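You operate a simulated robot arm through the tools that you are given. There is no shell and no other tool. Be economical: measure what you need, move in short steps, check, and stop when the job is done.

The job below is to be done with a simulated robot arm. You get a single attempt, and the scene is never put back.

TASK
Put the missing bar back into the bar drawer and lock the low cabinet.
Fine: the bar from the low cabinet's top whose number stands at the empty pocket; drawer shut; leave the other bars and the tall cabinet's lock. Where these are worked on the way, their far stop is far enough and under half their travel is too little: bar drawer.
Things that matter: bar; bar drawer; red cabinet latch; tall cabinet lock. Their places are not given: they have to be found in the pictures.

Only the result counts: the job must be done as asked and must still hold three seconds after the hand-in. Knocking over, shifting, dropping, spilling or breaking anything else fails it.

THE ROBOT
A 7-joint arm with a three-finger gripper, fixed in place. Base frame: the origin is at the foot of the arm, x ahead of it, y to its left, z up. Readings come in m, rad, newtons and seconds.
Its first joint turns from -2.897 to 2.897 rad. Payload 2.69 kg.
Tool frame: the origin (TCP) lies between the finger pads and is the grasp point; the fingertips stand 0.03 m ahead of it; z points along the fingers, y is the line along which they close. The gripper opens to 0.128 m. The gripper's body begins 0.117 m behind the TCP.
Orientation is told as [roll, pitch, yaw] about the base's x, y, z axes, in that order, counted from this pose: with the fingers straight down and closing along the base's y, the tool's x points along the base's -x, its y along +y and its z along -z.

THE INTERFACE
- The arm moves only by the tool send_rows. Its argument "commands" is a list of rows, each an object of numbers (a shift or turn left out is 0, a gripper value left out holds the last): "ax", "ay", "az": the turn, a rotation vector about the tool's x, y, z in degrees; "tx", "ty", "tz": the shift along the tool's x, y, z in m; "grip": the gripper command, from -1 (fully open) to 1 (shut), values between in proportion. In form: [{"ax": .., "ay": .., "az": .., "tx": .., "ty": .., "tz": .., "grip": ..}, ...]. A call has 1 to 12 rows; each row shifts and turns the commanded pose from where the row before left it, along the tool's axes as they then stand. Each row takes 0.2 s and may step no farther than 0.05 m and 0.15 rad from the row before; otherwise, or with a gripper value out of range, the whole call is refused. Where a pose cannot be reached the arm comes as near as it can. A force on the tool above 40 N (or 10 N above the force at the start of the call, whichever is more), or a blocked arm, ends the call early, and 0.2 s more pass. Each finger halts on what it meets, pressing with about 34 N; the grip force reading is that of the motor and also rises with nothing between the fingers. The clock runs only during rows and for 0.2 s after the last one: add rows that do not move to give the fingers time. The reply holds the time, the measured pose of the TCP, the force on the tool along the base axes, the opening and the grip force, in the units named above and with some noise, with the torque about the TCP (base axes, N m) and any sound that the robot's microphone picked up.
- Cameras (640 x 400 px; columns grow to the right, rows downward): "scene" is fixed at [0.22, -0.6495, 1.4417]; the picture's right is [0.97, -0.24, 0.00], its down [-0.12, -0.49, -0.86] and it looks along [0.21, 0.84, -0.50] (base axes); focal length 346 px, centre (320, 200). "wrist" rides on the gripper at [0.058, 0.054, -0.131] in the tool frame; the picture's right is [-0.68, 0.74, 0.00], its down [-0.62, -0.57, -0.55] and it looks along [-0.40, -0.37, 0.84] (tool axes); focal length 234 px, centre (320, 200).
- get_image(camera): a new picture of that camera. The clock stands still meanwhile.
- slide_trunk(by): slides the trunk up (or, below 0, down) by that many m; the arm rides with it, the base frame stays. It gives what a move gives, with no picture.
- locate(camera, pixels): there is no depth. For up to 12 entries [column, row, z] of the newest picture of that camera ("zoom" is the newest enlarged one), the place [x, y] in the base frame at which the ray of that pixel passes the height z, good to about 0.002 m. The clock stands still meanwhile.
- inspect(camera, box): a new picture of the part [left, top, right, bottom] of that camera's present view, enlarged. The clock stands still meanwhile.
- sign_off(): hands the job in; it is judged then, once.

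Work in short steps. Measure before you move; look again where a grasp or a placing could have gone wrong, and mend it. You have 80 turns and 54 pictures in all, those below and enlarged ones among them. Open the gripper and draw the arm clear of the work before you hand the job in, unless the task says otherwise; then end with one line.

The tools are called after "Request:" by a JSON object that holds its "op" and its "data". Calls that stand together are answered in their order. send_rows: Moves the arm, as the interface text tells. Its arguments: {"type":"object","properties":{"commands":{"type":"array"}},"required":["commands"]} The other tools are called the same way: slide_trunk (by) slides the trunk up or down; get_image (camera) takes a picture; locate (camera, pixels) gives the place at which the rays of pixels pass given heights; inspect (camera, box) takes an enlarged picture of a part of a camera's view; sign_off () hands the job in.

At the start:

```text
clock: 0.0
tool_pos: [0.3693, 0.4401, 1.0715]
orientation: [0.001, 0.0, -0.002]
ft_force: [0.2, 0.9, -0.3]
torque: [0.0, -0.01, -0.01]
finger_gap: 0.1282
grasp_force: 0.0
trunk travel left (down, up): [-0.15, 0.2]
```

scene: 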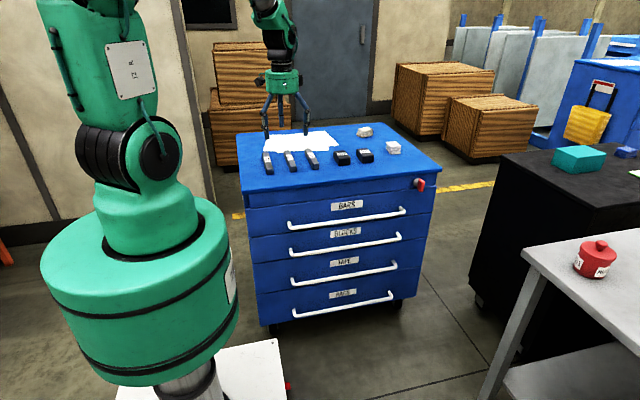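
wrist: 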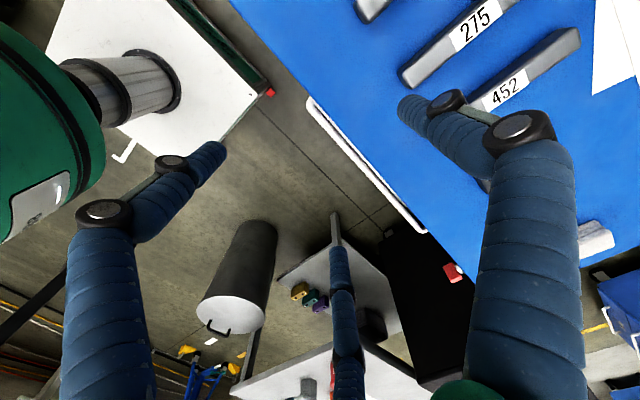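

The scene shows a blue cabinet with bars on top at about (265-315,160), the BARS drawer handle at (347,218) and a red latch at (420,184). I zoom in on these.

Request:
{"op": "inspect", "data": {"camera": "scene", "box": [230, 110, 450, 250]}}

Request:
{"op": "inspect", "data": {"camera": "scene", "box": [385, 160, 445, 200]}}

```text
2.86 times, centred on (340, 180) of scene
```

zoom: 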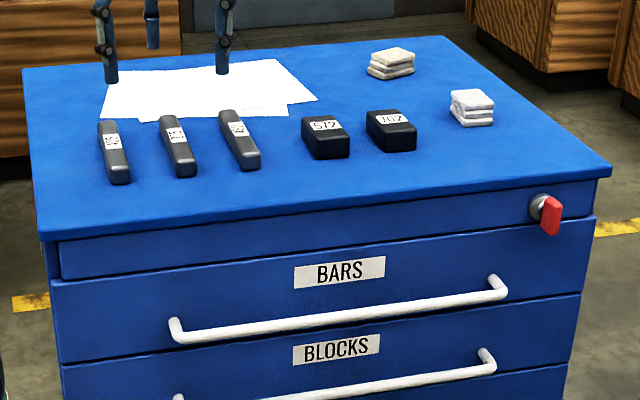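

```text
10.00 times, centred on (415, 180) of scene
```

zoom: 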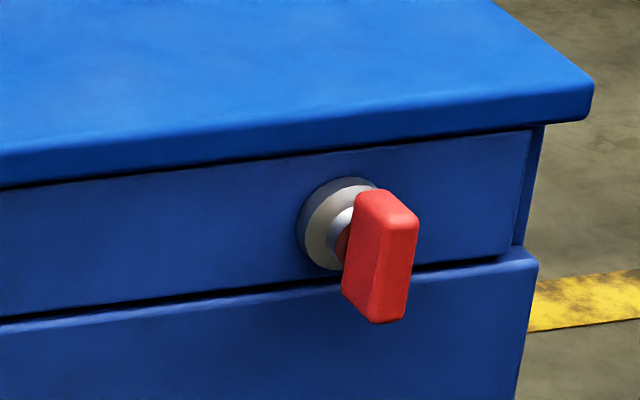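

In the wrist picture, label 452 (the bar furthest to +x) is at (505,92) and 275 is at (475,25). In the scene, label 452 is at about (313,155). I compare both cameras at several heights to find the top's height.

Request:
{"op": "locate", "data": {"camera": "scene", "pixels": [[313, 155, 0.7], [313, 155, 0.8], [313, 155, 0.9], [313, 155, 1.0], [291, 157, 0.8], [291, 157, 0.9]]}}

Request:
{"op": "locate", "data": {"camera": "wrist", "pixels": [[505, 92, 0.7], [505, 92, 0.8], [505, 92, 0.9], [505, 92, 1.0], [475, 25, 0.8], [475, 25, 0.9]]}}

```text
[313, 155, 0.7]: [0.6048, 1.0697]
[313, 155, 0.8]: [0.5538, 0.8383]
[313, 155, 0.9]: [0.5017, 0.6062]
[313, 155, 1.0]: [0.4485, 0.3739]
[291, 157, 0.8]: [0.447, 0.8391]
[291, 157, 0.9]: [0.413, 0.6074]
```

```text
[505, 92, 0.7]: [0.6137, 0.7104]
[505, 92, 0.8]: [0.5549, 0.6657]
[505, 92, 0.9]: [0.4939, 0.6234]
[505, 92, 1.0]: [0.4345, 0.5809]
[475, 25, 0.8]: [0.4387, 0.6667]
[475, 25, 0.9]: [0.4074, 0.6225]
```

The rays cross at about z 0.892 (bar tops), so the cabinet top is at about 0.87. Now I locate the front edge corners (245,192) and (443,170), the handle ends and the latch at several heights.

Request:
{"op": "locate", "data": {"camera": "scene", "pixels": [[245, 192, 0.87], [443, 170, 0.87], [290, 228, 0.7], [290, 228, 0.74], [403, 211, 0.7], [403, 211, 0.74], [346, 221, 0.72], [422, 186, 0.8], [422, 186, 0.82], [422, 186, 0.84], [237, 134, 0.87], [386, 122, 0.87]]}}

Request:
{"op": "locate", "data": {"camera": "wrist", "pixels": [[425, 232, 0.7], [425, 232, 0.74], [425, 232, 0.72], [312, 100, 0.7], [312, 100, 0.74], [365, 165, 0.72]]}}

```text
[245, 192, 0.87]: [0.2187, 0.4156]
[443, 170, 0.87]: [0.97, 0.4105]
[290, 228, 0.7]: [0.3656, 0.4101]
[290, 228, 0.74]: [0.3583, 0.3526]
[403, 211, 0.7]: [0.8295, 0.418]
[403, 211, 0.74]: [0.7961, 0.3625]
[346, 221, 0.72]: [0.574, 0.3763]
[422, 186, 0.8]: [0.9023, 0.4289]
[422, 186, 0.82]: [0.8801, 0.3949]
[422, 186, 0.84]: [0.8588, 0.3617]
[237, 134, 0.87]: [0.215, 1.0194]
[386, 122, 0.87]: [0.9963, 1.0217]
```

```text
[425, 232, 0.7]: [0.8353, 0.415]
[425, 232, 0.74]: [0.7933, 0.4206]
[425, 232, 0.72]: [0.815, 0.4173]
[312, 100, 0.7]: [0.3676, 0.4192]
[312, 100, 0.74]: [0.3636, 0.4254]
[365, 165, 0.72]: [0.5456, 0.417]
```

The wrist and scene estimates of the front disagree slightly, so I zoom in on the wrist's view of the handle and cabinet edge, and on the front in the scene.

Request:
{"op": "inspect", "data": {"camera": "wrist", "box": [290, 80, 480, 300]}}

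Request:
{"op": "inspect", "data": {"camera": "scene", "box": [232, 180, 332, 245]}}

```text
1.82 times, centred on (385, 190) of wrist
```

zoom: 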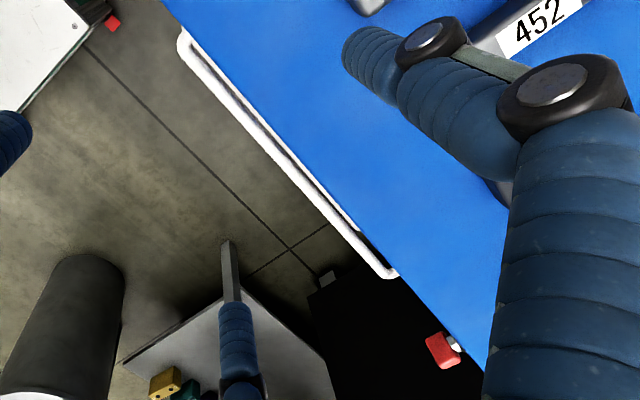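

```text
6.15 times, centred on (282, 212) of scene
```

zoom: 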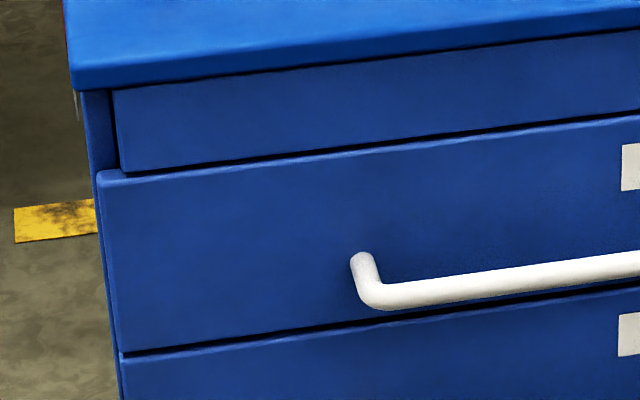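

The handle sits at about y 0.42, z 0.695. Next I triangulate the latch (wrist (452,272), scene (423,185)) and the top's edge.

Request:
{"op": "locate", "data": {"camera": "wrist", "pixels": [[452, 272, 0.78], [452, 272, 0.8], [452, 272, 0.82], [369, 157, 0.86], [369, 157, 0.87], [458, 270, 0.8]]}}

Request:
{"op": "locate", "data": {"camera": "scene", "pixels": [[244, 190.6, 0.86], [244, 190.6, 0.87], [442, 169, 0.86], [442, 169, 0.87], [423, 181, 0.81], [423, 181, 0.83], [423, 191, 0.79], [423, 191, 0.77], [347, 205, 0.74], [347, 205, 0.76]]}}

```text
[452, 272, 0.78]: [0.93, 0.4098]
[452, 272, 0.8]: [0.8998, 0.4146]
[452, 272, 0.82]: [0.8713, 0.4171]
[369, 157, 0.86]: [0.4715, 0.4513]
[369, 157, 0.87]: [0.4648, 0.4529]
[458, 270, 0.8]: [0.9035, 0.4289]
```

```text
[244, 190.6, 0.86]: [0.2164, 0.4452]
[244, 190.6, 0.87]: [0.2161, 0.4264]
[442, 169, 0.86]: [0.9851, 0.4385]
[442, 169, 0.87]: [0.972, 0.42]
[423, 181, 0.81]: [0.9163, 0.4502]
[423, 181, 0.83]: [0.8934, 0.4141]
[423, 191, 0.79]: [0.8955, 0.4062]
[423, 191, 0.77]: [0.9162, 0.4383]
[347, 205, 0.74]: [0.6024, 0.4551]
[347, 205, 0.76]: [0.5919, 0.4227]
```

Findings so far: latch tab upright at about (0.893, 0.415, 0.808), handle x 0.367–0.83. I move the gripper in front of the cabinet, to about (0.6, 0.12), at the current height.

Request:
{"op": "send_rows", "data": {"commands": [{"tx": -0.0256, "ty": -0.0356}, {"tx": -0.0256, "ty": -0.0356}, {"tx": -0.0256, "ty": -0.0356}, {"tx": -0.0256, "ty": -0.0356}, {"tx": -0.0256, "ty": -0.0356}, {"tx": -0.0256, "ty": -0.0356}, {"tx": -0.0256, "ty": -0.0356}, {"tx": -0.0256, "ty": -0.0356}, {"tx": -0.0256, "ty": -0.0356}]}}

```text
clock: 2.0
tool_pos: [0.6031, 0.1192, 1.0699]
orientation: [0.0, 0.0, 0.001]
ft_force: [-0.3, -0.1, 0.7]
torque: [-0.03, -0.01, -0.02]
finger_gap: 0.1279
grasp_force: 0.1
trunk travel left (down, up): [-0.15, 0.2]
```

It arrived cleanly. Now I tilt the tool 60° toward +y and set the gap to about 0.06.

Request:
{"op": "send_rows", "data": {"commands": [{"ax": -7.5, "grip": 0.06}, {"ax": -7.5}, {"ax": -7.5}, {"ax": -7.5}, {"ax": -7.5}, {"ax": -7.5}, {"ax": -7.5}, {"ax": -7.5}]}}

```text
clock: 3.8
tool_pos: [0.6011, 0.1205, 1.0715]
orientation: [1.049, -0.001, -0.001]
ft_force: [0.7, 0.3, 0.4]
torque: [-0.05, 0.01, 0.01]
finger_gap: 0.0602
grasp_force: 0.0
trunk travel left (down, up): [-0.15, 0.2]
```

The tilt is good. I move down to the pre-grasp point (0.6, 0.32, 0.753) in front of the handle.

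Request:
{"op": "send_rows", "data": {"commands": [{"ty": -0.02204, "tz": 0.04159}, {"ty": -0.02204, "tz": 0.04159}, {"ty": -0.02204, "tz": 0.04159}, {"ty": -0.02204, "tz": 0.04159}, {"ty": -0.02204, "tz": 0.04159}, {"ty": -0.02204, "tz": 0.04159}, {"ty": -0.02204, "tz": 0.04159}, {"ty": -0.02204, "tz": 0.04159}]}}

Request:
{"op": "get_image", "data": {"camera": "wrist"}}

Request:
{"op": "inspect", "data": {"camera": "scene", "box": [260, 130, 440, 250]}}

```text
clock: 5.6
tool_pos: [0.6045, 0.3187, 0.7506]
orientation: [1.046, -0.001, 0.001]
ft_force: [-0.5, -0.3, -0.2]
torque: [-0.04, 0.01, 0.01]
finger_gap: 0.0605
grasp_force: 0.1
trunk travel left (down, up): [-0.15, 0.2]
```

```text
47 pictures are left
```

wrist: 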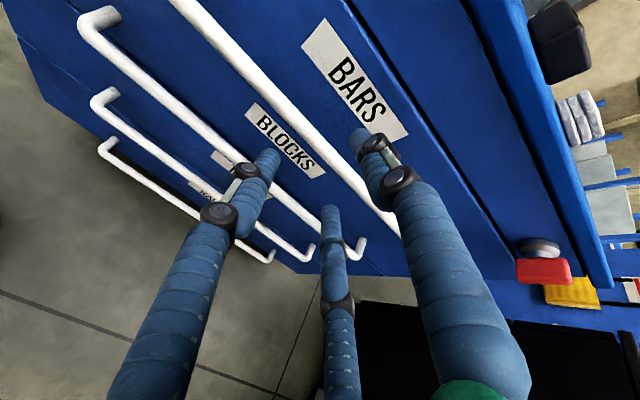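

```text
3.33 times, centred on (350, 190) of scene
```

zoom: 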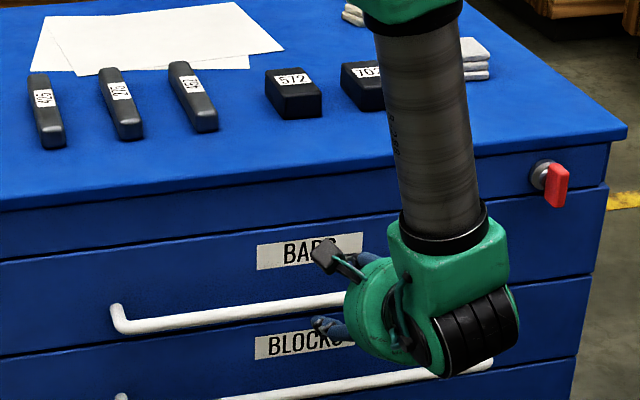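

The wrist picture shows the BARS handle running from (185,5) past (300,110) to (395,225). I check its location against the estimate.

Request:
{"op": "locate", "data": {"camera": "wrist", "pixels": [[270, 85, 0.69], [270, 85, 0.7], [270, 85, 0.71], [330, 150, 0.69], [330, 150, 0.7], [330, 150, 0.71], [354, 82, 0.74], [354, 82, 0.76]]}}

Request:
{"op": "inspect", "data": {"camera": "wrist", "box": [220, 50, 420, 250]}}

```text
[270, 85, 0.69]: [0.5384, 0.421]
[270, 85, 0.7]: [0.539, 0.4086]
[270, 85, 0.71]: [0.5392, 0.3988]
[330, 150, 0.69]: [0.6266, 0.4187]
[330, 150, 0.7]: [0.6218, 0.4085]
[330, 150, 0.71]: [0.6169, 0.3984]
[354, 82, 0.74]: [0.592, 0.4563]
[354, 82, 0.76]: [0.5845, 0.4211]
```

```text
2.00 times, centred on (320, 150) of wrist
```

zoom: 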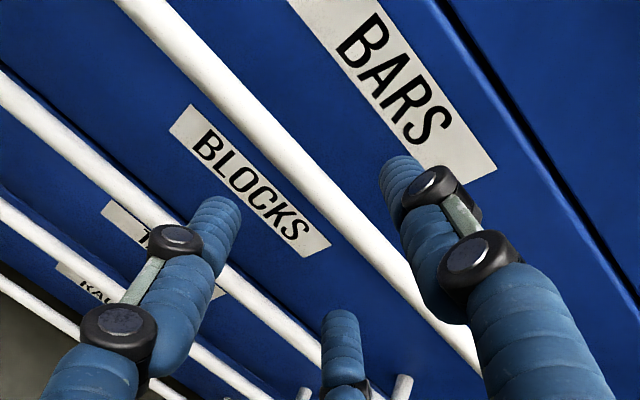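

Both cameras agree on handle y 0.42, z 0.69, with the drawer face at y 0.456. I narrow the gap to about 0.048 and advance 0.10 along the tool, then close.

Request:
{"op": "send_rows", "data": {"commands": [{"tz": 0.03, "ty": -0.0018, "grip": 0.25}, {"tz": 0.03}, {"tz": 0.025}, {"tz": 0.016}, {}]}}

Request:
{"op": "inspect", "data": {"camera": "wrist", "box": [220, 50, 420, 250]}}

```text
clock: 6.8
tool_pos: [0.5986, 0.407, 0.6974]
orientation: [1.044, 0.003, -0.002]
ft_force: [1.8, -9.5, -7.6]
torque: [0.03, -0.33, 0.11]
finger_gap: 0.05
grasp_force: 1.0
trunk travel left (down, up): [-0.15, 0.2]
```

```text
2.00 times, centred on (320, 150) of wrist
```

zoom: 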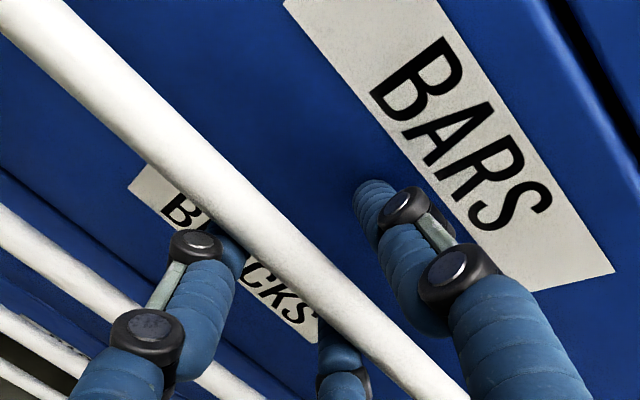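

The fingers straddle the handle with a slight touch on the face (-9.5 N). I back off 4 mm and close.

Request:
{"op": "send_rows", "data": {"commands": [{"tz": -0.004}, {"grip": 1}, {"grip": 1}, {"grip": 1}]}}

```text
clock: 7.4
tool_pos: [0.5921, 0.4008, 0.6947]
orientation: [1.038, 0.011, 0.003]
ft_force: [2.9, 0.3, -7.8]
torque: [-0.07, -0.33, 0.01]
finger_gap: 0.0249
grasp_force: 45.2
trunk travel left (down, up): [-0.15, 0.2]
stopped in row 2: the force on the tool passed its limit at 50 N (the readings are from after the stop); the commanded pose is now the measured one
```

The grip holds on the handle (gap 0.025, 45 N). I pull gently 4 cm toward -y.

Request:
{"op": "send_rows", "data": {"commands": [{"grip": 1}, {"ty": -0.0051, "tz": -0.0086}, {"ty": -0.0051, "tz": -0.0086}, {"ty": -0.0051, "tz": -0.0086}, {"ty": -0.0051, "tz": -0.0086}]}}

```text
clock: 8.6
tool_pos: [0.591, 0.3603, 0.6934]
orientation: [1.04, 0.013, 0.001]
ft_force: [-1.4, -1.4, -15.0]
torque: [-0.07, -0.42, 0.76]
finger_gap: 0.0245
grasp_force: 45.3
trunk travel left (down, up): [-0.15, 0.2]
```

The drawer follows. I keep pulling in 2.5 cm rows.

Request:
{"op": "send_rows", "data": {"commands": [{"ty": -0.0127, "tz": -0.0215}, {"ty": -0.0127, "tz": -0.0215}, {"ty": -0.0127, "tz": -0.0215}, {"ty": -0.0127, "tz": -0.0215}, {"ty": -0.0127, "tz": -0.0215}, {"ty": -0.0127, "tz": -0.0215}]}}

Request:
{"op": "get_image", "data": {"camera": "scene"}}

```text
clock: 10.0
tool_pos: [0.5914, 0.2088, 0.6941]
orientation: [1.038, 0.01, 0.001]
ft_force: [-7.3, -1.4, -14.4]
torque: [0.09, -0.7, 0.09]
finger_gap: 0.0247
grasp_force: 44.9
trunk travel left (down, up): [-0.15, 0.2]
```

```text
43 pictures are left
```

scene: 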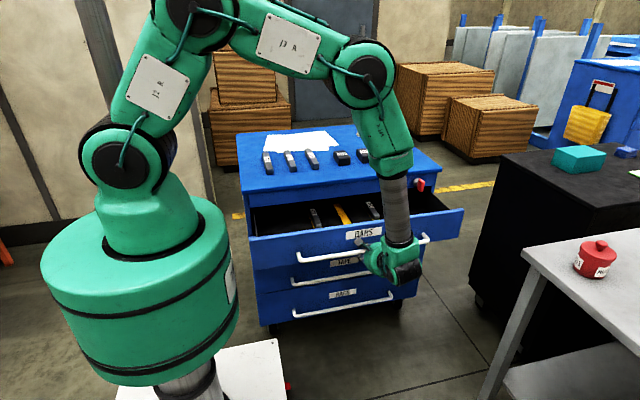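

The drawer is opening and a yellow (empty) pocket shows at (343,214). I pull on to the stop.

Request:
{"op": "send_rows", "data": {"commands": [{"ty": -0.0127, "tz": -0.0215}, {"ty": -0.0127, "tz": -0.0215}, {"ty": -0.0127, "tz": -0.0215}, {"ty": -0.0127, "tz": -0.0215}, {"ty": -0.0127, "tz": -0.0215}, {"ty": -0.0127, "tz": -0.0215}]}}

```text
clock: 11.4
tool_pos: [0.5903, 0.0638, 0.6939]
orientation: [1.042, 0.011, 0.003]
ft_force: [-27.0, 0.0, -6.0]
torque: [0.17, -0.56, 0.27]
finger_gap: 0.0247
grasp_force: 45.1
trunk travel left (down, up): [-0.15, 0.2]
```

It has moved 0.34 so far, with a lateral force of -27 N building. I look before pulling further.

Request:
{"op": "get_image", "data": {"camera": "scene"}}

Request:
{"op": "get_image", "data": {"camera": "wrist"}}

```text
42 pictures are left
```

scene: 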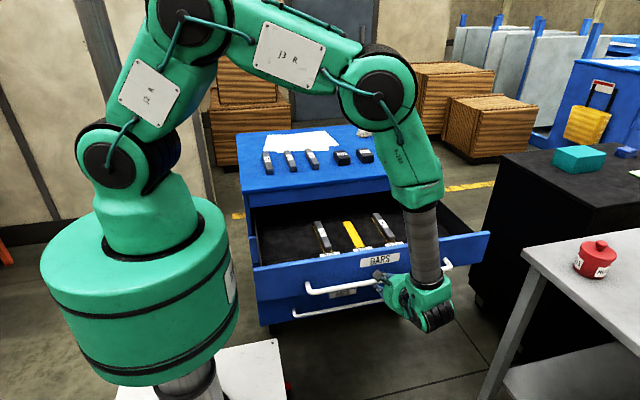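

```text
41 pictures are left
```

wrist: 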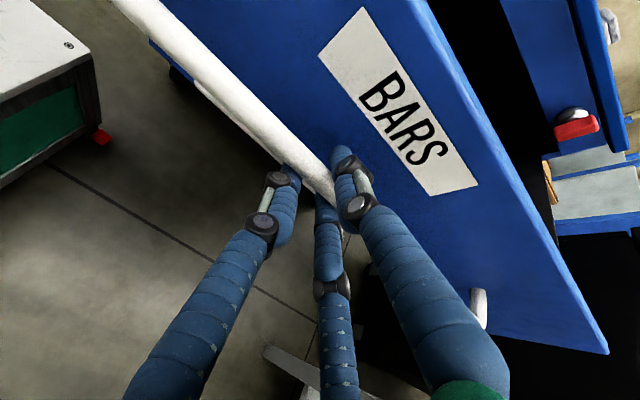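

The drawer is well open with the pockets clear of the top. I pull a little more to feel for the stop.

Request:
{"op": "send_rows", "data": {"commands": [{"ty": -0.0076, "tz": -0.0129}, {"ty": -0.0076, "tz": -0.0129}, {"ty": -0.0076, "tz": -0.0129}, {}]}}

```text
clock: 12.4
tool_pos: [0.5912, 0.0182, 0.6937]
orientation: [1.041, 0.013, 0.003]
ft_force: [-38.9, -1.5, 1.5]
torque: [0.04, -0.35, 0.83]
finger_gap: 0.0243
grasp_force: 44.7
trunk travel left (down, up): [-0.15, 0.2]
```

Still moving (0.383 in total). The x force comes from slight command drift, so I correct x by 4 mm and continue to the stop.

Request:
{"op": "send_rows", "data": {"commands": [{"tx": 0.004}, {"ty": -0.0076, "tz": -0.0129}, {"ty": -0.0076, "tz": -0.0129}, {"ty": -0.0076, "tz": -0.0129}, {}]}}

```text
clock: 13.6
tool_pos: [0.5898, -0.0282, 0.695]
orientation: [1.039, 0.009, -0.001]
ft_force: [9.5, -0.9, -9.7]
torque: [0.01, -0.85, -0.39]
finger_gap: 0.0244
grasp_force: 45.2
trunk travel left (down, up): [-0.15, 0.2]
```

Travel is 0.43, clearly beyond half of the cabinet's 0.58 depth. I release the handle and back away along the tool.

Request:
{"op": "send_rows", "data": {"commands": [{"grip": 0.2}, {"grip": 0.2}, {"tz": -0.04}, {"tz": -0.04}, {"tz": -0.04}]}}

Request:
{"op": "inspect", "data": {"camera": "scene", "box": [230, 120, 510, 310]}}

```text
clock: 14.8
tool_pos: [0.5879, -0.1309, 0.7529]
orientation: [1.04, 0.012, 0.003]
ft_force: [0.3, -0.2, 0.1]
torque: [0.0, 0.01, -0.02]
finger_gap: 0.0512
grasp_force: 0.1
trunk travel left (down, up): [-0.15, 0.2]
```

```text
2.11 times, centred on (370, 215) of scene
```

zoom: 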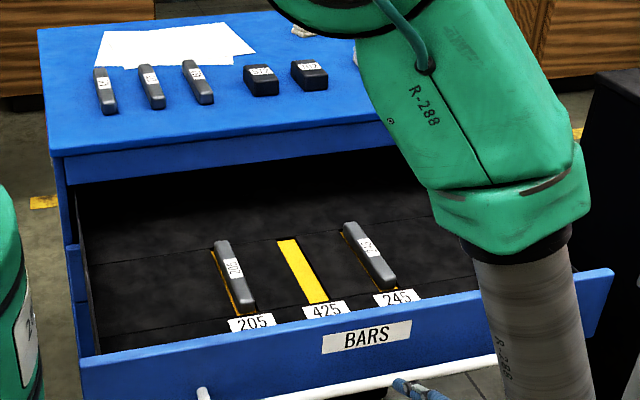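

The empty pocket's label reads 425. I zoom in on it and on the three bars on top to confirm.

Request:
{"op": "inspect", "data": {"camera": "scene", "box": [255, 140, 330, 180]}}

Request:
{"op": "inspect", "data": {"camera": "scene", "box": [310, 215, 430, 285]}}

```text
8.53 times, centred on (292, 160) of scene
```

zoom: 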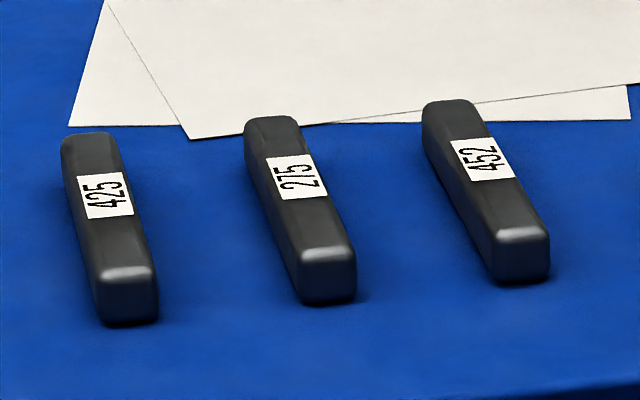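

```text
5.33 times, centred on (370, 250) of scene
```

zoom: 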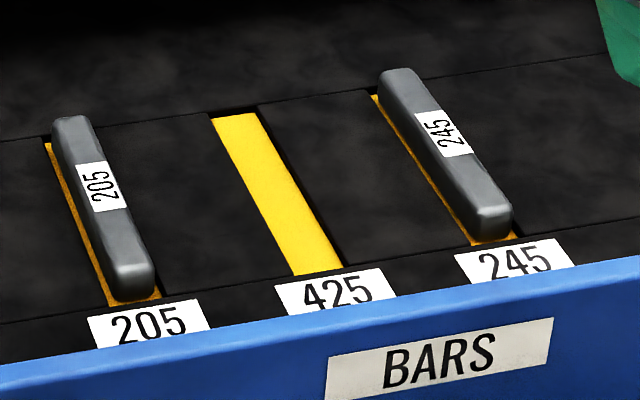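

The matching bar is the left one (425), the pocket is the middle one. I raise the gripper straight up 0.32 first.

Request:
{"op": "send_rows", "data": {"commands": [{"ty": 0.0396, "tz": -0.0229}, {"ty": 0.0396, "tz": -0.0229}, {"ty": 0.0396, "tz": -0.0229}, {"ty": 0.0396, "tz": -0.0229}, {"ty": 0.0396, "tz": -0.0229}, {"ty": 0.0396, "tz": -0.0229}, {"ty": 0.0396, "tz": -0.0229}]}}

Request:
{"op": "send_rows", "data": {"commands": [{"ax": 7.45, "grip": -1}, {"ax": 7.45}, {"ax": 7.45}, {"ax": 7.45}, {"ax": 7.45}, {"ax": 7.45}, {"ax": 7.45}, {"ax": 7.45}]}}

```text
clock: 16.4
tool_pos: [0.5922, -0.1264, 1.0757]
orientation: [1.041, 0.011, 0.002]
ft_force: [-0.5, 0.5, 0.8]
torque: [0.07, -0.05, 0.02]
finger_gap: 0.0511
grasp_force: 0.0
trunk travel left (down, up): [-0.15, 0.2]
```

```text
clock: 18.2
tool_pos: [0.5926, -0.129, 1.0746]
orientation: [-0.001, 0.01, 0.002]
ft_force: [-0.3, -0.3, 0.4]
torque: [0.04, 0.01, 0.0]
finger_gap: 0.128
grasp_force: 0.1
trunk travel left (down, up): [-0.15, 0.2]
```

Upright again. I yaw the gripper by +90° so that it closes along x.

Request:
{"op": "send_rows", "data": {"commands": [{"az": -8.2}, {"az": -8.2}, {"az": -8.2}, {"az": -8.2}, {"az": -8.2}, {"az": -8.2}, {"az": -8.2}, {"az": -8.2}, {"az": -8.2}, {"az": -8.2}, {"az": -8.0}]}}

Request:
{"op": "get_image", "data": {"camera": "wrist"}}

```text
clock: 20.6
tool_pos: [0.5921, -0.1294, 1.0757]
orientation: [0.011, 0.0, 1.575]
ft_force: [0.4, -0.3, 0.2]
torque: [0.02, -0.04, 0.0]
finger_gap: 0.1281
grasp_force: 0.1
trunk travel left (down, up): [-0.15, 0.2]
```

```text
37 pictures are left
```

wrist: 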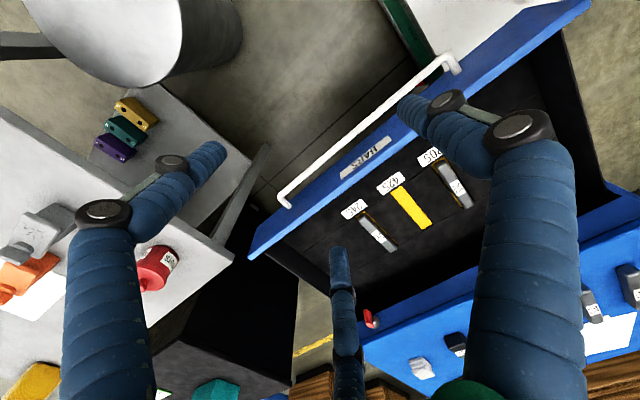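

The pocket (yellow, around (411,208)) is well in view. I zoom in and will triangulate it with the scene camera.

Request:
{"op": "inspect", "data": {"camera": "wrist", "box": [330, 140, 490, 260]}}

Request:
{"op": "inspect", "data": {"camera": "scene", "box": [310, 215, 430, 285]}}

```text
3.33 times, centred on (410, 200) of wrist
```

zoom: 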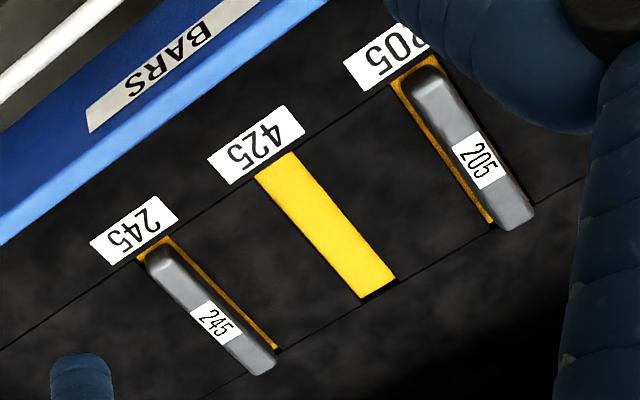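

```text
5.33 times, centred on (370, 250) of scene
```

zoom: 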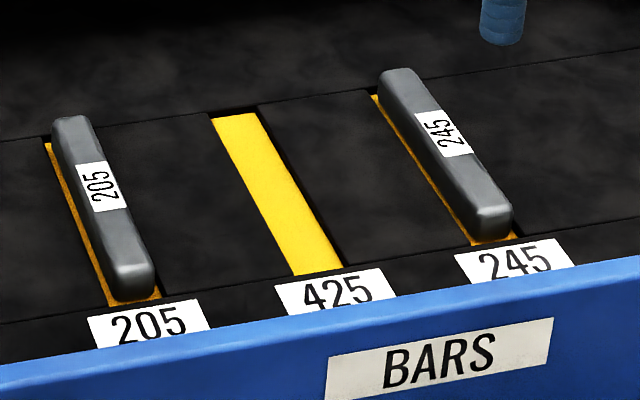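

I triangulate the pocket corners between the wrist and the scene zoom.

Request:
{"op": "locate", "data": {"camera": "wrist", "pixels": [[401.6, 185.6, 0.64], [401.6, 185.6, 0.7], [391.1, 193.1, 0.64], [391.1, 193.1, 0.7], [432.8, 224.6, 0.64], [432.8, 224.6, 0.7], [422.3, 229.4, 0.64], [422.3, 229.4, 0.7]]}}

Request:
{"op": "locate", "data": {"camera": "zoom", "pixels": [[297, 275, 0.64], [297, 275, 0.7], [342, 268, 0.64], [342, 268, 0.7], [212, 118, 0.64], [212, 118, 0.7], [258, 112, 0.64], [258, 112, 0.7], [130, 300, 0.66], [480, 240, 0.66]]}}

```text
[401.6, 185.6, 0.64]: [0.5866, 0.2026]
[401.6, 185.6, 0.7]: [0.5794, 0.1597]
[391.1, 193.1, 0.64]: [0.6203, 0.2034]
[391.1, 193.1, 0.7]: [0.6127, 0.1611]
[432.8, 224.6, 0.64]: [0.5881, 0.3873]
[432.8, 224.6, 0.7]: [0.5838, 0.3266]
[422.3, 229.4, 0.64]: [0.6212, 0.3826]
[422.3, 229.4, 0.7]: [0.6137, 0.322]
```

```text
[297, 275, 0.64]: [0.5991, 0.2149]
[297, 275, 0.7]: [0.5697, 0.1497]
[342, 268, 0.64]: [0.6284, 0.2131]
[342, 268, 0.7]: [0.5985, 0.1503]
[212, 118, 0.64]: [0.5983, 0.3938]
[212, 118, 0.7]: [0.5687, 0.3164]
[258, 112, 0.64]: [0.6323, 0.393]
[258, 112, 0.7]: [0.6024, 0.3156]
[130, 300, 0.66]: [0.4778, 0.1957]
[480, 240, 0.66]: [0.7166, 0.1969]
```

Pocket: x 0.583–0.616, y 0.182–0.356, floor at about z 0.67. I triangulate the labels of the neighbouring bars and the ends of bar 425 for reference.

Request:
{"op": "locate", "data": {"camera": "wrist", "pixels": [[457.4, 188.3, 0.68], [457.4, 188.3, 0.7], [378.2, 236.6, 0.68], [378.2, 236.6, 0.7], [441.7, 164.4, 0.69], [466.7, 204.5, 0.69]]}}

Request:
{"op": "locate", "data": {"camera": "scene", "pixels": [[267.4, 159.6, 0.892], [269.4, 168.2, 0.892], [265, 152.8, 0.892], [269.5, 174.3, 0.862], [328.4, 247.6, 0.68], [328.4, 247.6, 0.7], [393.1, 237.5, 0.68], [393.1, 237.5, 0.7]]}}

```text
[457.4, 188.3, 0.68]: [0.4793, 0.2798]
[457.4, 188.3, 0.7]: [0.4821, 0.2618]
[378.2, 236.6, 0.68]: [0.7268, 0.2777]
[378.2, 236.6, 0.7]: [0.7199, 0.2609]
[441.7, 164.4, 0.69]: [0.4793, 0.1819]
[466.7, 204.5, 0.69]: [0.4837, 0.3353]
```

```text
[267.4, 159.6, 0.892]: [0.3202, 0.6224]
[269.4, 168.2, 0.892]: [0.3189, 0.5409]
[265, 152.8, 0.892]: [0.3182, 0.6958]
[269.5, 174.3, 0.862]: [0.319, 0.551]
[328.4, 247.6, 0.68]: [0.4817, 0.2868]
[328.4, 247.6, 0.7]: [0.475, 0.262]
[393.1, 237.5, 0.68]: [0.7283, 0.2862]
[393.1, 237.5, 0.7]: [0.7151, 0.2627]
```

Neighbouring bars have tops at z 0.70, labels at y 0.262, and a mid-point at x 0.599. Bar 425's centre is (0.319, 0.62) and its top is at 0.892. I travel at z 1.07 toward it.

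Request:
{"op": "send_rows", "data": {"commands": [{"ay": 0.63, "tx": -0.0441, "ty": 0.01606}, {"tx": -0.0441, "ty": 0.01606}, {"tx": -0.0441, "ty": 0.01606}, {"tx": -0.0441, "ty": 0.01606}, {"tx": -0.0441, "ty": 0.01606}, {"tx": -0.0441, "ty": 0.01606}, {"tx": -0.0441, "ty": 0.01606}, {"tx": -0.0441, "ty": 0.01606}, {"tx": -0.0441, "ty": 0.01606}, {"tx": -0.0441, "ty": 0.01606}, {"tx": -0.0441, "ty": 0.01606}, {"tx": -0.0441, "ty": 0.01606}]}}

Request:
{"op": "send_rows", "data": {"commands": [{"tx": -0.0441, "ty": 0.01606}, {"tx": -0.0441, "ty": 0.01606}, {"tx": -0.0441, "ty": 0.01606}, {"tx": -0.0441, "ty": 0.01606}, {"tx": -0.0441, "ty": 0.01606}]}}

Request:
{"op": "get_image", "data": {"camera": "wrist"}}

```text
clock: 23.2
tool_pos: [0.3989, 0.399, 1.0715]
orientation: [0.012, 0.011, 1.572]
ft_force: [0.0, 0.2, 0.3]
torque: [0.05, -0.06, -0.02]
finger_gap: 0.1279
grasp_force: 0.1
trunk travel left (down, up): [-0.15, 0.2]
```

```text
clock: 24.4
tool_pos: [0.321, 0.6191, 1.0689]
orientation: [0.012, 0.012, 1.572]
ft_force: [0.1, 0.2, 0.6]
torque: [0.04, 0.0, 0.0]
finger_gap: 0.1278
grasp_force: 0.0
trunk travel left (down, up): [-0.15, 0.2]
```

```text
34 pictures are left
```

wrist: 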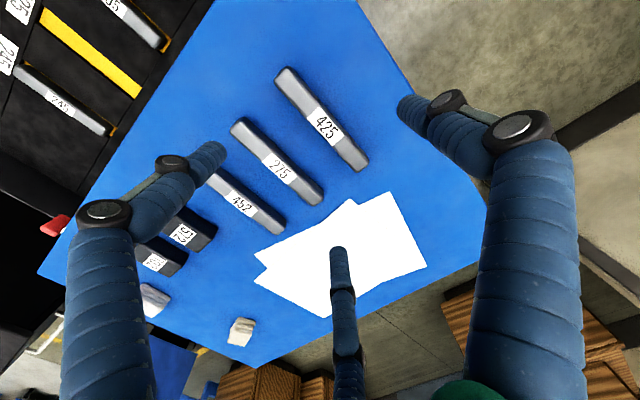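

Bar 425 is in view at (285,72)–(362,168). I locate its ends at z 0.89 to fix centre and direction.

Request:
{"op": "locate", "data": {"camera": "wrist", "pixels": [[326, 127, 0.892], [285, 74, 0.892], [358, 164, 0.892], [274, 81, 0.88], [295, 69, 0.88], [274, 163, 0.892]]}}

Request:
{"op": "inspect", "data": {"camera": "wrist", "box": [260, 50, 400, 190]}}

```text
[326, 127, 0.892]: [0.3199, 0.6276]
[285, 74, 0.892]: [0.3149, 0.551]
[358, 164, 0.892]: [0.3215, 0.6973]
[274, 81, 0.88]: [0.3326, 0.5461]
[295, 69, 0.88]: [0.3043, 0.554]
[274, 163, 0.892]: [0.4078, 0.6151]
```

```text
2.86 times, centred on (330, 120) of wrist
```

zoom: 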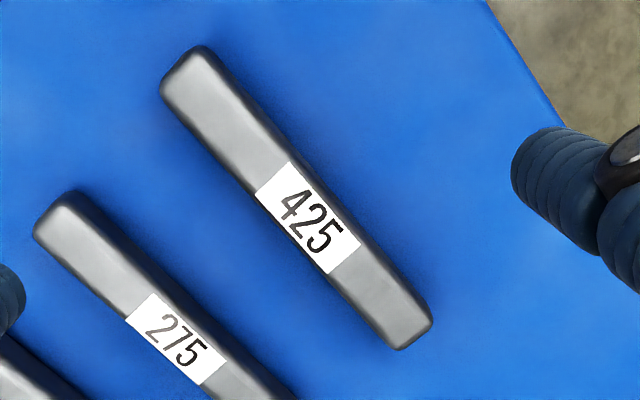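

I check the direction using the label's four corners.

Request:
{"op": "locate", "data": {"camera": "zoom", "pixels": [[290, 162, 0.892], [255, 192, 0.892], [361, 240, 0.892], [327, 274, 0.892], [200, 78, 0.892], [408, 328, 0.892], [155, 90, 0.862]]}}

```text
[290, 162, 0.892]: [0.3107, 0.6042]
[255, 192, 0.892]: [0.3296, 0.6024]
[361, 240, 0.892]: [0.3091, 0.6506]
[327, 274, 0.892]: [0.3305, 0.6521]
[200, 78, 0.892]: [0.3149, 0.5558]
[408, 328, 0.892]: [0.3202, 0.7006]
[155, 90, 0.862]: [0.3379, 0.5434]
```

Label centre is (0.320, 0.627) and the bar lies along y. I straighten the tool, set the gap to 0.06 and centre over the bar, then descend partway.

Request:
{"op": "send_rows", "data": {"commands": [{"ax": 0.69, "ay": -0.69, "tx": -0.006, "ty": 0.0015, "grip": 0.06}, {"tz": 0.04}, {"tz": 0.04}, {"tz": 0.04}, {}]}}

Request:
{"op": "get_image", "data": {"camera": "wrist"}}

```text
clock: 25.6
tool_pos: [0.3161, 0.6277, 0.9495]
orientation: [-0.003, -0.001, 1.572]
ft_force: [-0.1, 0.4, 0.3]
torque: [-0.05, 0.05, -0.01]
finger_gap: 0.0603
grasp_force: 0.1
trunk travel left (down, up): [-0.15, 0.2]
```

```text
32 pictures are left
```

wrist: 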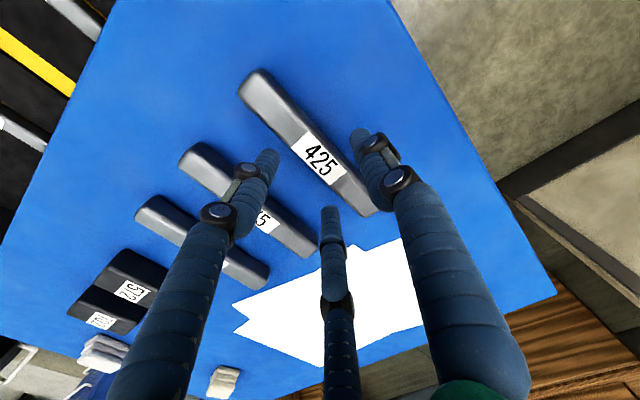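

The fingers straddle bar 425 and stay clear of 275. I correct x by 3 mm and descend to z 0.904.

Request:
{"op": "send_rows", "data": {"commands": [{"ty": -0.003, "tz": 0.0155}, {"tz": 0.015}, {"tz": 0.015}, {}]}}

Request:
{"op": "inspect", "data": {"camera": "scene", "box": [235, 120, 355, 195]}}

```text
clock: 26.3
tool_pos: [0.3202, 0.6288, 0.9167]
orientation: [-0.008, -0.012, 1.573]
ft_force: [-1.7, -5.2, 18.8]
torque: [-0.86, -0.26, -0.2]
finger_gap: 0.0653
grasp_force: 3.1
trunk travel left (down, up): [-0.15, 0.2]
stopped in row 3: the force on the tool passed its limit at 50 N (the readings are from after the stop); the commanded pose is now the measured one
```

```text
5.33 times, centred on (295, 158) of scene
```

zoom: 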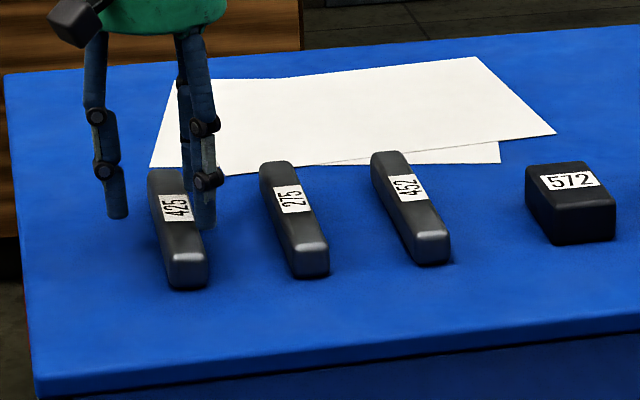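

A contact stopped me at TCP z 0.917 (18.8 N up), and the gap was forced to 0.065. I check where the fingertips are, left tip at zoom (117,217) and right tip at (205,226), and get a wrist view.

Request:
{"op": "locate", "data": {"camera": "zoom", "pixels": [[117, 217, 0.87], [117, 217, 0.88], [117, 217, 0.89], [205, 226, 0.87], [205, 226, 0.89], [205, 226, 0.9]]}}

Request:
{"op": "get_image", "data": {"camera": "wrist"}}

```text
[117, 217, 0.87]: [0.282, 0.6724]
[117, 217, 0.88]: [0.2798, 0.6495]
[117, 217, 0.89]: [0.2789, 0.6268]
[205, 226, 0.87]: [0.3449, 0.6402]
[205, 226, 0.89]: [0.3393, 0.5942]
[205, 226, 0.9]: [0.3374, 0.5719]
```

```text
30 pictures are left
```

wrist: 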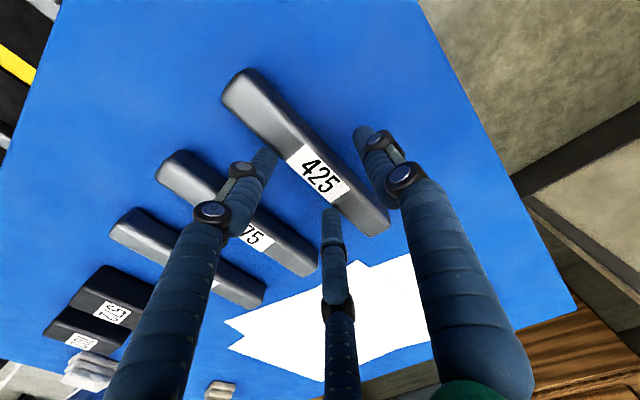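

The contact is with the front-right finger on the bar's right edge: the gripper's paired fingers sit closer to the centre than the nominal gap. I rise 3 cm, open to about 0.10 and check the bar's position.

Request:
{"op": "send_rows", "data": {"commands": [{"tz": -0.03, "ax": 0.4, "ay": -0.6}, {"grip": -0.6}, {}]}}

Request:
{"op": "inspect", "data": {"camera": "wrist", "box": [200, 40, 420, 260]}}

```text
clock: 27.1
tool_pos: [0.3208, 0.6306, 0.9443]
orientation: [-0.011, -0.017, 1.572]
ft_force: [0.3, -0.2, -1.1]
torque: [-0.02, -0.06, -0.02]
finger_gap: 0.1025
grasp_force: 0.2
trunk travel left (down, up): [-0.15, 0.2]
```

```text
1.82 times, centred on (310, 150) of wrist
```

zoom: 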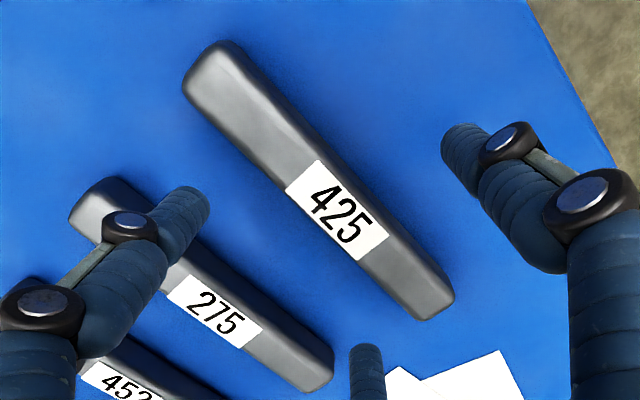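

Clear of the bar now. I locate the label corners (zoom (321,160), (287,190), (388,235), (357,261)) to see whether the bar shifted.

Request:
{"op": "locate", "data": {"camera": "zoom", "pixels": [[321, 160, 0.892], [286, 190, 0.892], [388, 235, 0.892], [357, 261, 0.892], [436, 318, 0.892], [195, 92, 0.892], [240, 55, 0.892]]}}

```text
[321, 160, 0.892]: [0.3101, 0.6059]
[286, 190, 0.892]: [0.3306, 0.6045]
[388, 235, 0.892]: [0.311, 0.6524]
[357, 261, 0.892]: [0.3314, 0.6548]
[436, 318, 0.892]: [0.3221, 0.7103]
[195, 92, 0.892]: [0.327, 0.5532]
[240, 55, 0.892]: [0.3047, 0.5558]
```

The bar hasn't moved (centre about (0.321, 0.629)). I straighten the tool and descend to z 0.904 with the wide gap.

Request:
{"op": "send_rows", "data": {"commands": [{"ax": -0.63, "ay": 1.0, "tz": 0.01}, {"tz": 0.015}, {"tz": 0.015}, {}]}}

```text
clock: 28.1
tool_pos: [0.3213, 0.6302, 0.9047]
orientation: [-0.002, 0.0, 1.573]
ft_force: [0.0, -0.1, 0.3]
torque: [0.0, -0.03, -0.01]
finger_gap: 0.1027
grasp_force: 0.1
trunk travel left (down, up): [-0.15, 0.2]
```

No contact. I close stepwise.

Request:
{"op": "send_rows", "data": {"commands": [{"grip": 0}, {"grip": 0.3}, {"grip": 0.5}, {"grip": 0.7}, {"grip": 1}, {"grip": 1}]}}

Request:
{"op": "inspect", "data": {"camera": "wrist", "box": [200, 40, 420, 260]}}

Request:
{"op": "inspect", "data": {"camera": "scene", "box": [235, 120, 355, 195]}}

```text
clock: 29.5
tool_pos: [0.3196, 0.6303, 0.9045]
orientation: [-0.002, 0.001, 1.571]
ft_force: [0.9, 0.4, -0.3]
torque: [0.08, 0.03, -0.03]
finger_gap: 0.0417
grasp_force: 33.6
trunk travel left (down, up): [-0.15, 0.2]
```

```text
1.82 times, centred on (310, 150) of wrist
```

zoom: 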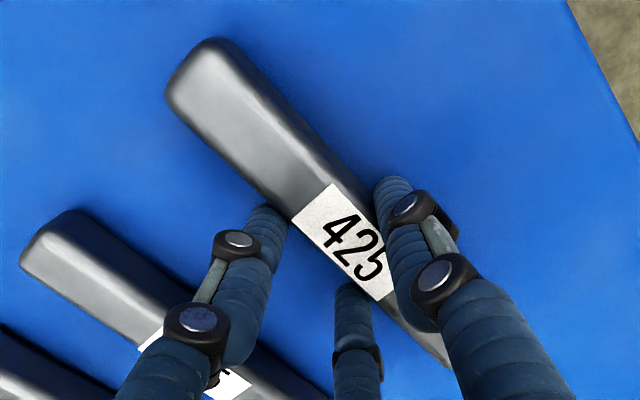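

```text
5.33 times, centred on (295, 158) of scene
```

zoom: 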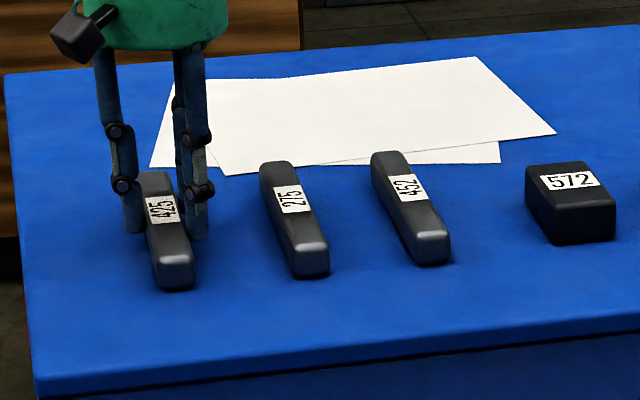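

The bar is gripped and was shifted slightly toward -x while closing. I measure its offset from the TCP using label corners (330,183), (292,218) and (378,300).

Request:
{"op": "inspect", "data": {"camera": "wrist", "box": [200, 40, 420, 260]}}

Request:
{"op": "locate", "data": {"camera": "zoom", "pixels": [[331, 183, 0.892], [292, 218, 0.892], [378, 300, 0.892], [175, 108, 0.885], [445, 362, 0.885], [180, 105, 0.892], [222, 45, 0.892]]}}

```text
1.82 times, centred on (310, 150) of wrist
```

zoom: 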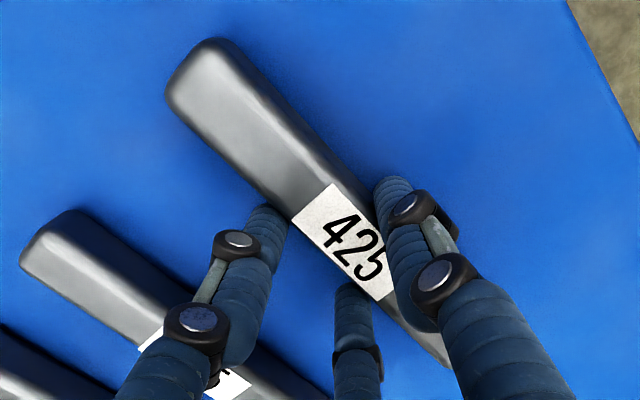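

```text
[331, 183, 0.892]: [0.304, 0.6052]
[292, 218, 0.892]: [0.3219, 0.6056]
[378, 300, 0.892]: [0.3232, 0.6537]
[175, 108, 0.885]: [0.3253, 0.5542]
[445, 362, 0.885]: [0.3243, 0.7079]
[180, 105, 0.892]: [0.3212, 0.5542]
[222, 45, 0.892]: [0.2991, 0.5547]
```

Bar centre relative to TCP is (-0.007, -0.001). The target TCP is therefore (0.606, 0.268, ~0.714). I lift 12 cm first.

Request:
{"op": "send_rows", "data": {"commands": [{"tz": -0.02}, {"tz": -0.04}, {"tz": -0.04}, {"tz": -0.02}, {}]}}

Request:
{"op": "get_image", "data": {"camera": "scene"}}

```text
clock: 30.7
tool_pos: [0.3165, 0.6294, 1.0231]
orientation: [-0.001, 0.0, 1.572]
ft_force: [0.9, -0.9, -5.3]
torque: [-0.02, -0.04, -0.01]
finger_gap: 0.0418
grasp_force: 34.0
trunk travel left (down, up): [-0.15, 0.2]
```

```text
25 pictures are left
```

scene: 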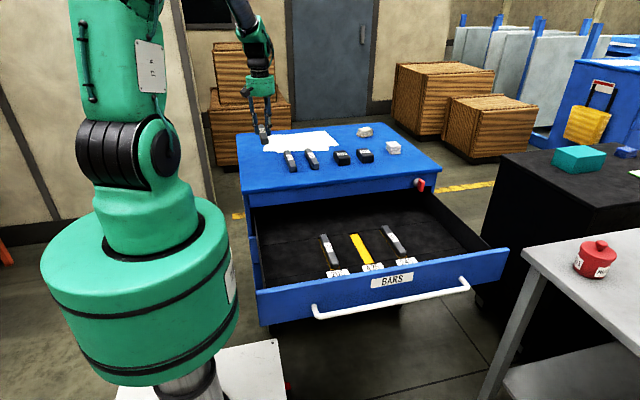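

The bar is lifted (5 N). I carry it over the pocket at z 1.02.

Request:
{"op": "send_rows", "data": {"commands": [{"tx": 0.0362, "ty": -0.0287}, {"tx": 0.0362, "ty": -0.0287}, {"tx": 0.0362, "ty": -0.0287}, {"tx": 0.0362, "ty": -0.0287}, {"tx": 0.0362, "ty": -0.0287}, {"tx": 0.0362, "ty": -0.0287}, {"tx": 0.0362, "ty": -0.0287}, {"tx": 0.0362, "ty": -0.0287}, {"tx": 0.0362, "ty": -0.0287}, {"tx": 0.0362, "ty": -0.0287}, {}]}}

Request:
{"op": "send_rows", "data": {"commands": [{"tz": 0.04}, {"tz": 0.04}, {"tz": 0.04}, {"tz": 0.04}, {"tz": 0.04}, {"tz": 0.03}, {}]}}

Request:
{"op": "get_image", "data": {"camera": "wrist"}}

Request:
{"op": "inspect", "data": {"camera": "scene", "box": [310, 205, 430, 280]}}

```text
clock: 33.1
tool_pos: [0.6084, 0.2635, 1.0221]
orientation: [0.001, -0.001, 1.573]
ft_force: [0.9, -0.2, -5.0]
torque: [0.05, 0.04, -0.02]
finger_gap: 0.0413
grasp_force: 34.3
trunk travel left (down, up): [-0.15, 0.2]
```

```text
clock: 34.7
tool_pos: [0.6072, 0.2681, 0.7941]
orientation: [-0.001, -0.001, 1.572]
ft_force: [0.6, -0.6, -6.1]
torque: [0.01, -0.02, 0.0]
finger_gap: 0.0416
grasp_force: 33.5
trunk travel left (down, up): [-0.15, 0.2]
```

```text
24 pictures are left
```

wrist: 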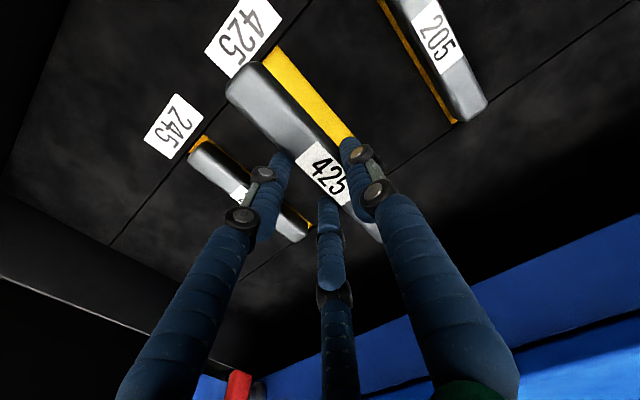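

```text
5.33 times, centred on (370, 242) of scene
```

zoom: 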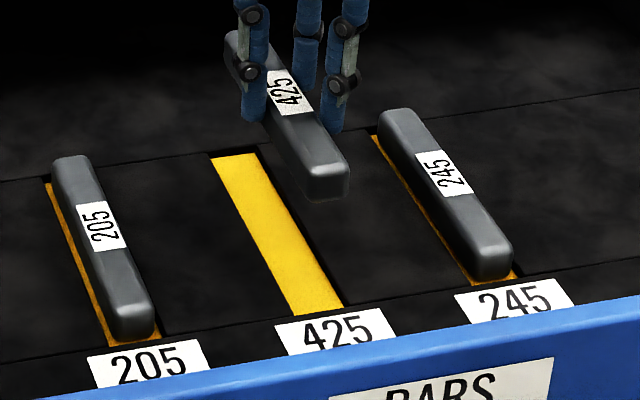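

Hovering above the pocket. I check the held label's place (zoom (289,92) at z 0.7815) and the pocket's -x edge seen by the wrist ((284,48)–(354,136)).

Request:
{"op": "locate", "data": {"camera": "zoom", "pixels": [[289, 92, 0.7815], [327, 165, 0.7815], [212, 160, 0.67], [258, 152, 0.67], [297, 316, 0.67], [342, 308, 0.67]]}}

Request:
{"op": "locate", "data": {"camera": "wrist", "pixels": [[284, 48, 0.67], [354, 136, 0.67], [284, 48, 0.68], [354, 136, 0.68], [326, 143, 0.7815], [297, 164, 0.7815], [389, 5, 0.68], [455, 122, 0.68]]}}

```text
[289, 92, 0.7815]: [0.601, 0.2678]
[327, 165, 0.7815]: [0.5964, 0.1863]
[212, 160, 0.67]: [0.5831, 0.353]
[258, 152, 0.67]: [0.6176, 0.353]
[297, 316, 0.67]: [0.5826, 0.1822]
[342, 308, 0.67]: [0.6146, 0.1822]
```

```text
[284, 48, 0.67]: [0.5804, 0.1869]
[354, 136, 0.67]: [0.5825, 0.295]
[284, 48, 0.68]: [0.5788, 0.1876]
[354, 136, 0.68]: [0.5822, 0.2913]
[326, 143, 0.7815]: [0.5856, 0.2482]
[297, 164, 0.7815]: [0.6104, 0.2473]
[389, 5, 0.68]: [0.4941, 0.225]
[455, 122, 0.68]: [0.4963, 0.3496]
```

The held bar (x ≈ 0.600, y 0.268) is centred over the pocket (0.5825–0.616, 0.182–0.354). I lower it to near the floor.

Request:
{"op": "send_rows", "data": {"commands": [{"tz": 0.03}, {"tz": 0.02}, {"tz": 0.01}, {"tz": 0.008}, {"tz": 0.006}, {}]}}

Request:
{"op": "inspect", "data": {"camera": "scene", "box": [310, 205, 430, 280]}}

```text
clock: 36.1
tool_pos: [0.6084, 0.2681, 0.7216]
orientation: [0.002, -0.001, 1.573]
ft_force: [0.2, -0.9, -5.6]
torque: [-0.05, -0.02, 0.0]
finger_gap: 0.0412
grasp_force: 34.3
trunk travel left (down, up): [-0.15, 0.2]
```

```text
5.33 times, centred on (370, 242) of scene
```

zoom: 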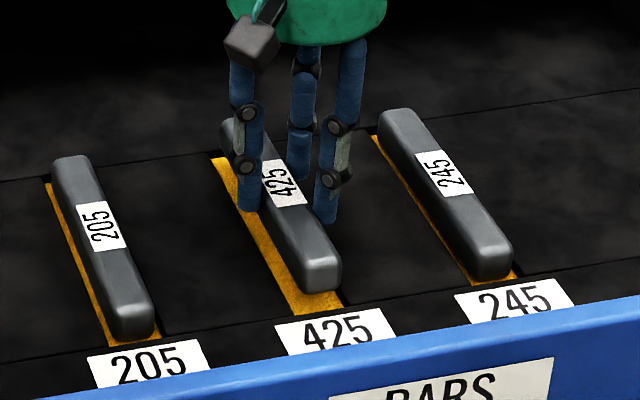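

Still hanging (-5.6 N). I lower by 3 mm steps until the force changes.

Request:
{"op": "send_rows", "data": {"commands": [{"tz": 0.003}, {"tz": 0.003}, {}]}}

Request:
{"op": "send_rows", "data": {"commands": [{"tz": 0.0025}, {}]}}

```text
clock: 36.9
tool_pos: [0.6081, 0.2694, 0.7146]
orientation: [-0.001, 0.0, 1.572]
ft_force: [-0.8, -0.1, -4.0]
torque: [-0.01, -0.06, 0.0]
finger_gap: 0.0415
grasp_force: 34.0
trunk travel left (down, up): [-0.15, 0.2]
```

```text
clock: 37.5
tool_pos: [0.6071, 0.2683, 0.7119]
orientation: [0.0, -0.001, 1.573]
ft_force: [1.4, 0.2, -4.3]
torque: [-0.02, -0.03, -0.02]
finger_gap: 0.0414
grasp_force: 33.7
trunk travel left (down, up): [-0.15, 0.2]
```

Request:
{"op": "inspect", "data": {"camera": "scene", "box": [310, 205, 430, 280]}}

```text
5.33 times, centred on (370, 242) of scene
```

zoom: 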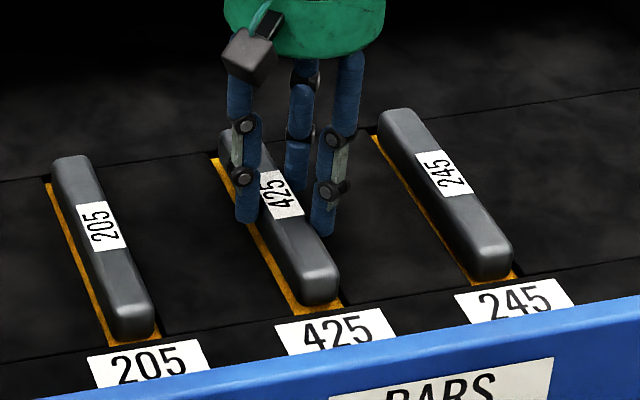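

Nearly down: the front-end gap is now small, close to that of the neighbours, and the force is still -4.3 N. I go on in 2 mm steps.

Request:
{"op": "send_rows", "data": {"commands": [{"tz": 0.002}, {}]}}

Request:
{"op": "send_rows", "data": {"commands": [{"tz": 0.002}, {}]}}

```text
clock: 38.1
tool_pos: [0.607, 0.2674, 0.7098]
orientation: [-0.001, 0.001, 1.572]
ft_force: [-0.2, -0.3, -4.5]
torque: [-0.02, -0.03, -0.01]
finger_gap: 0.0414
grasp_force: 34.0
trunk travel left (down, up): [-0.15, 0.2]
```

```text
clock: 38.7
tool_pos: [0.6077, 0.2687, 0.7071]
orientation: [-0.001, 0.0, 1.573]
ft_force: [-0.4, -0.7, -1.4]
torque: [0.16, 0.04, 0.03]
finger_gap: 0.0411
grasp_force: 34.0
trunk travel left (down, up): [-0.15, 0.2]
```

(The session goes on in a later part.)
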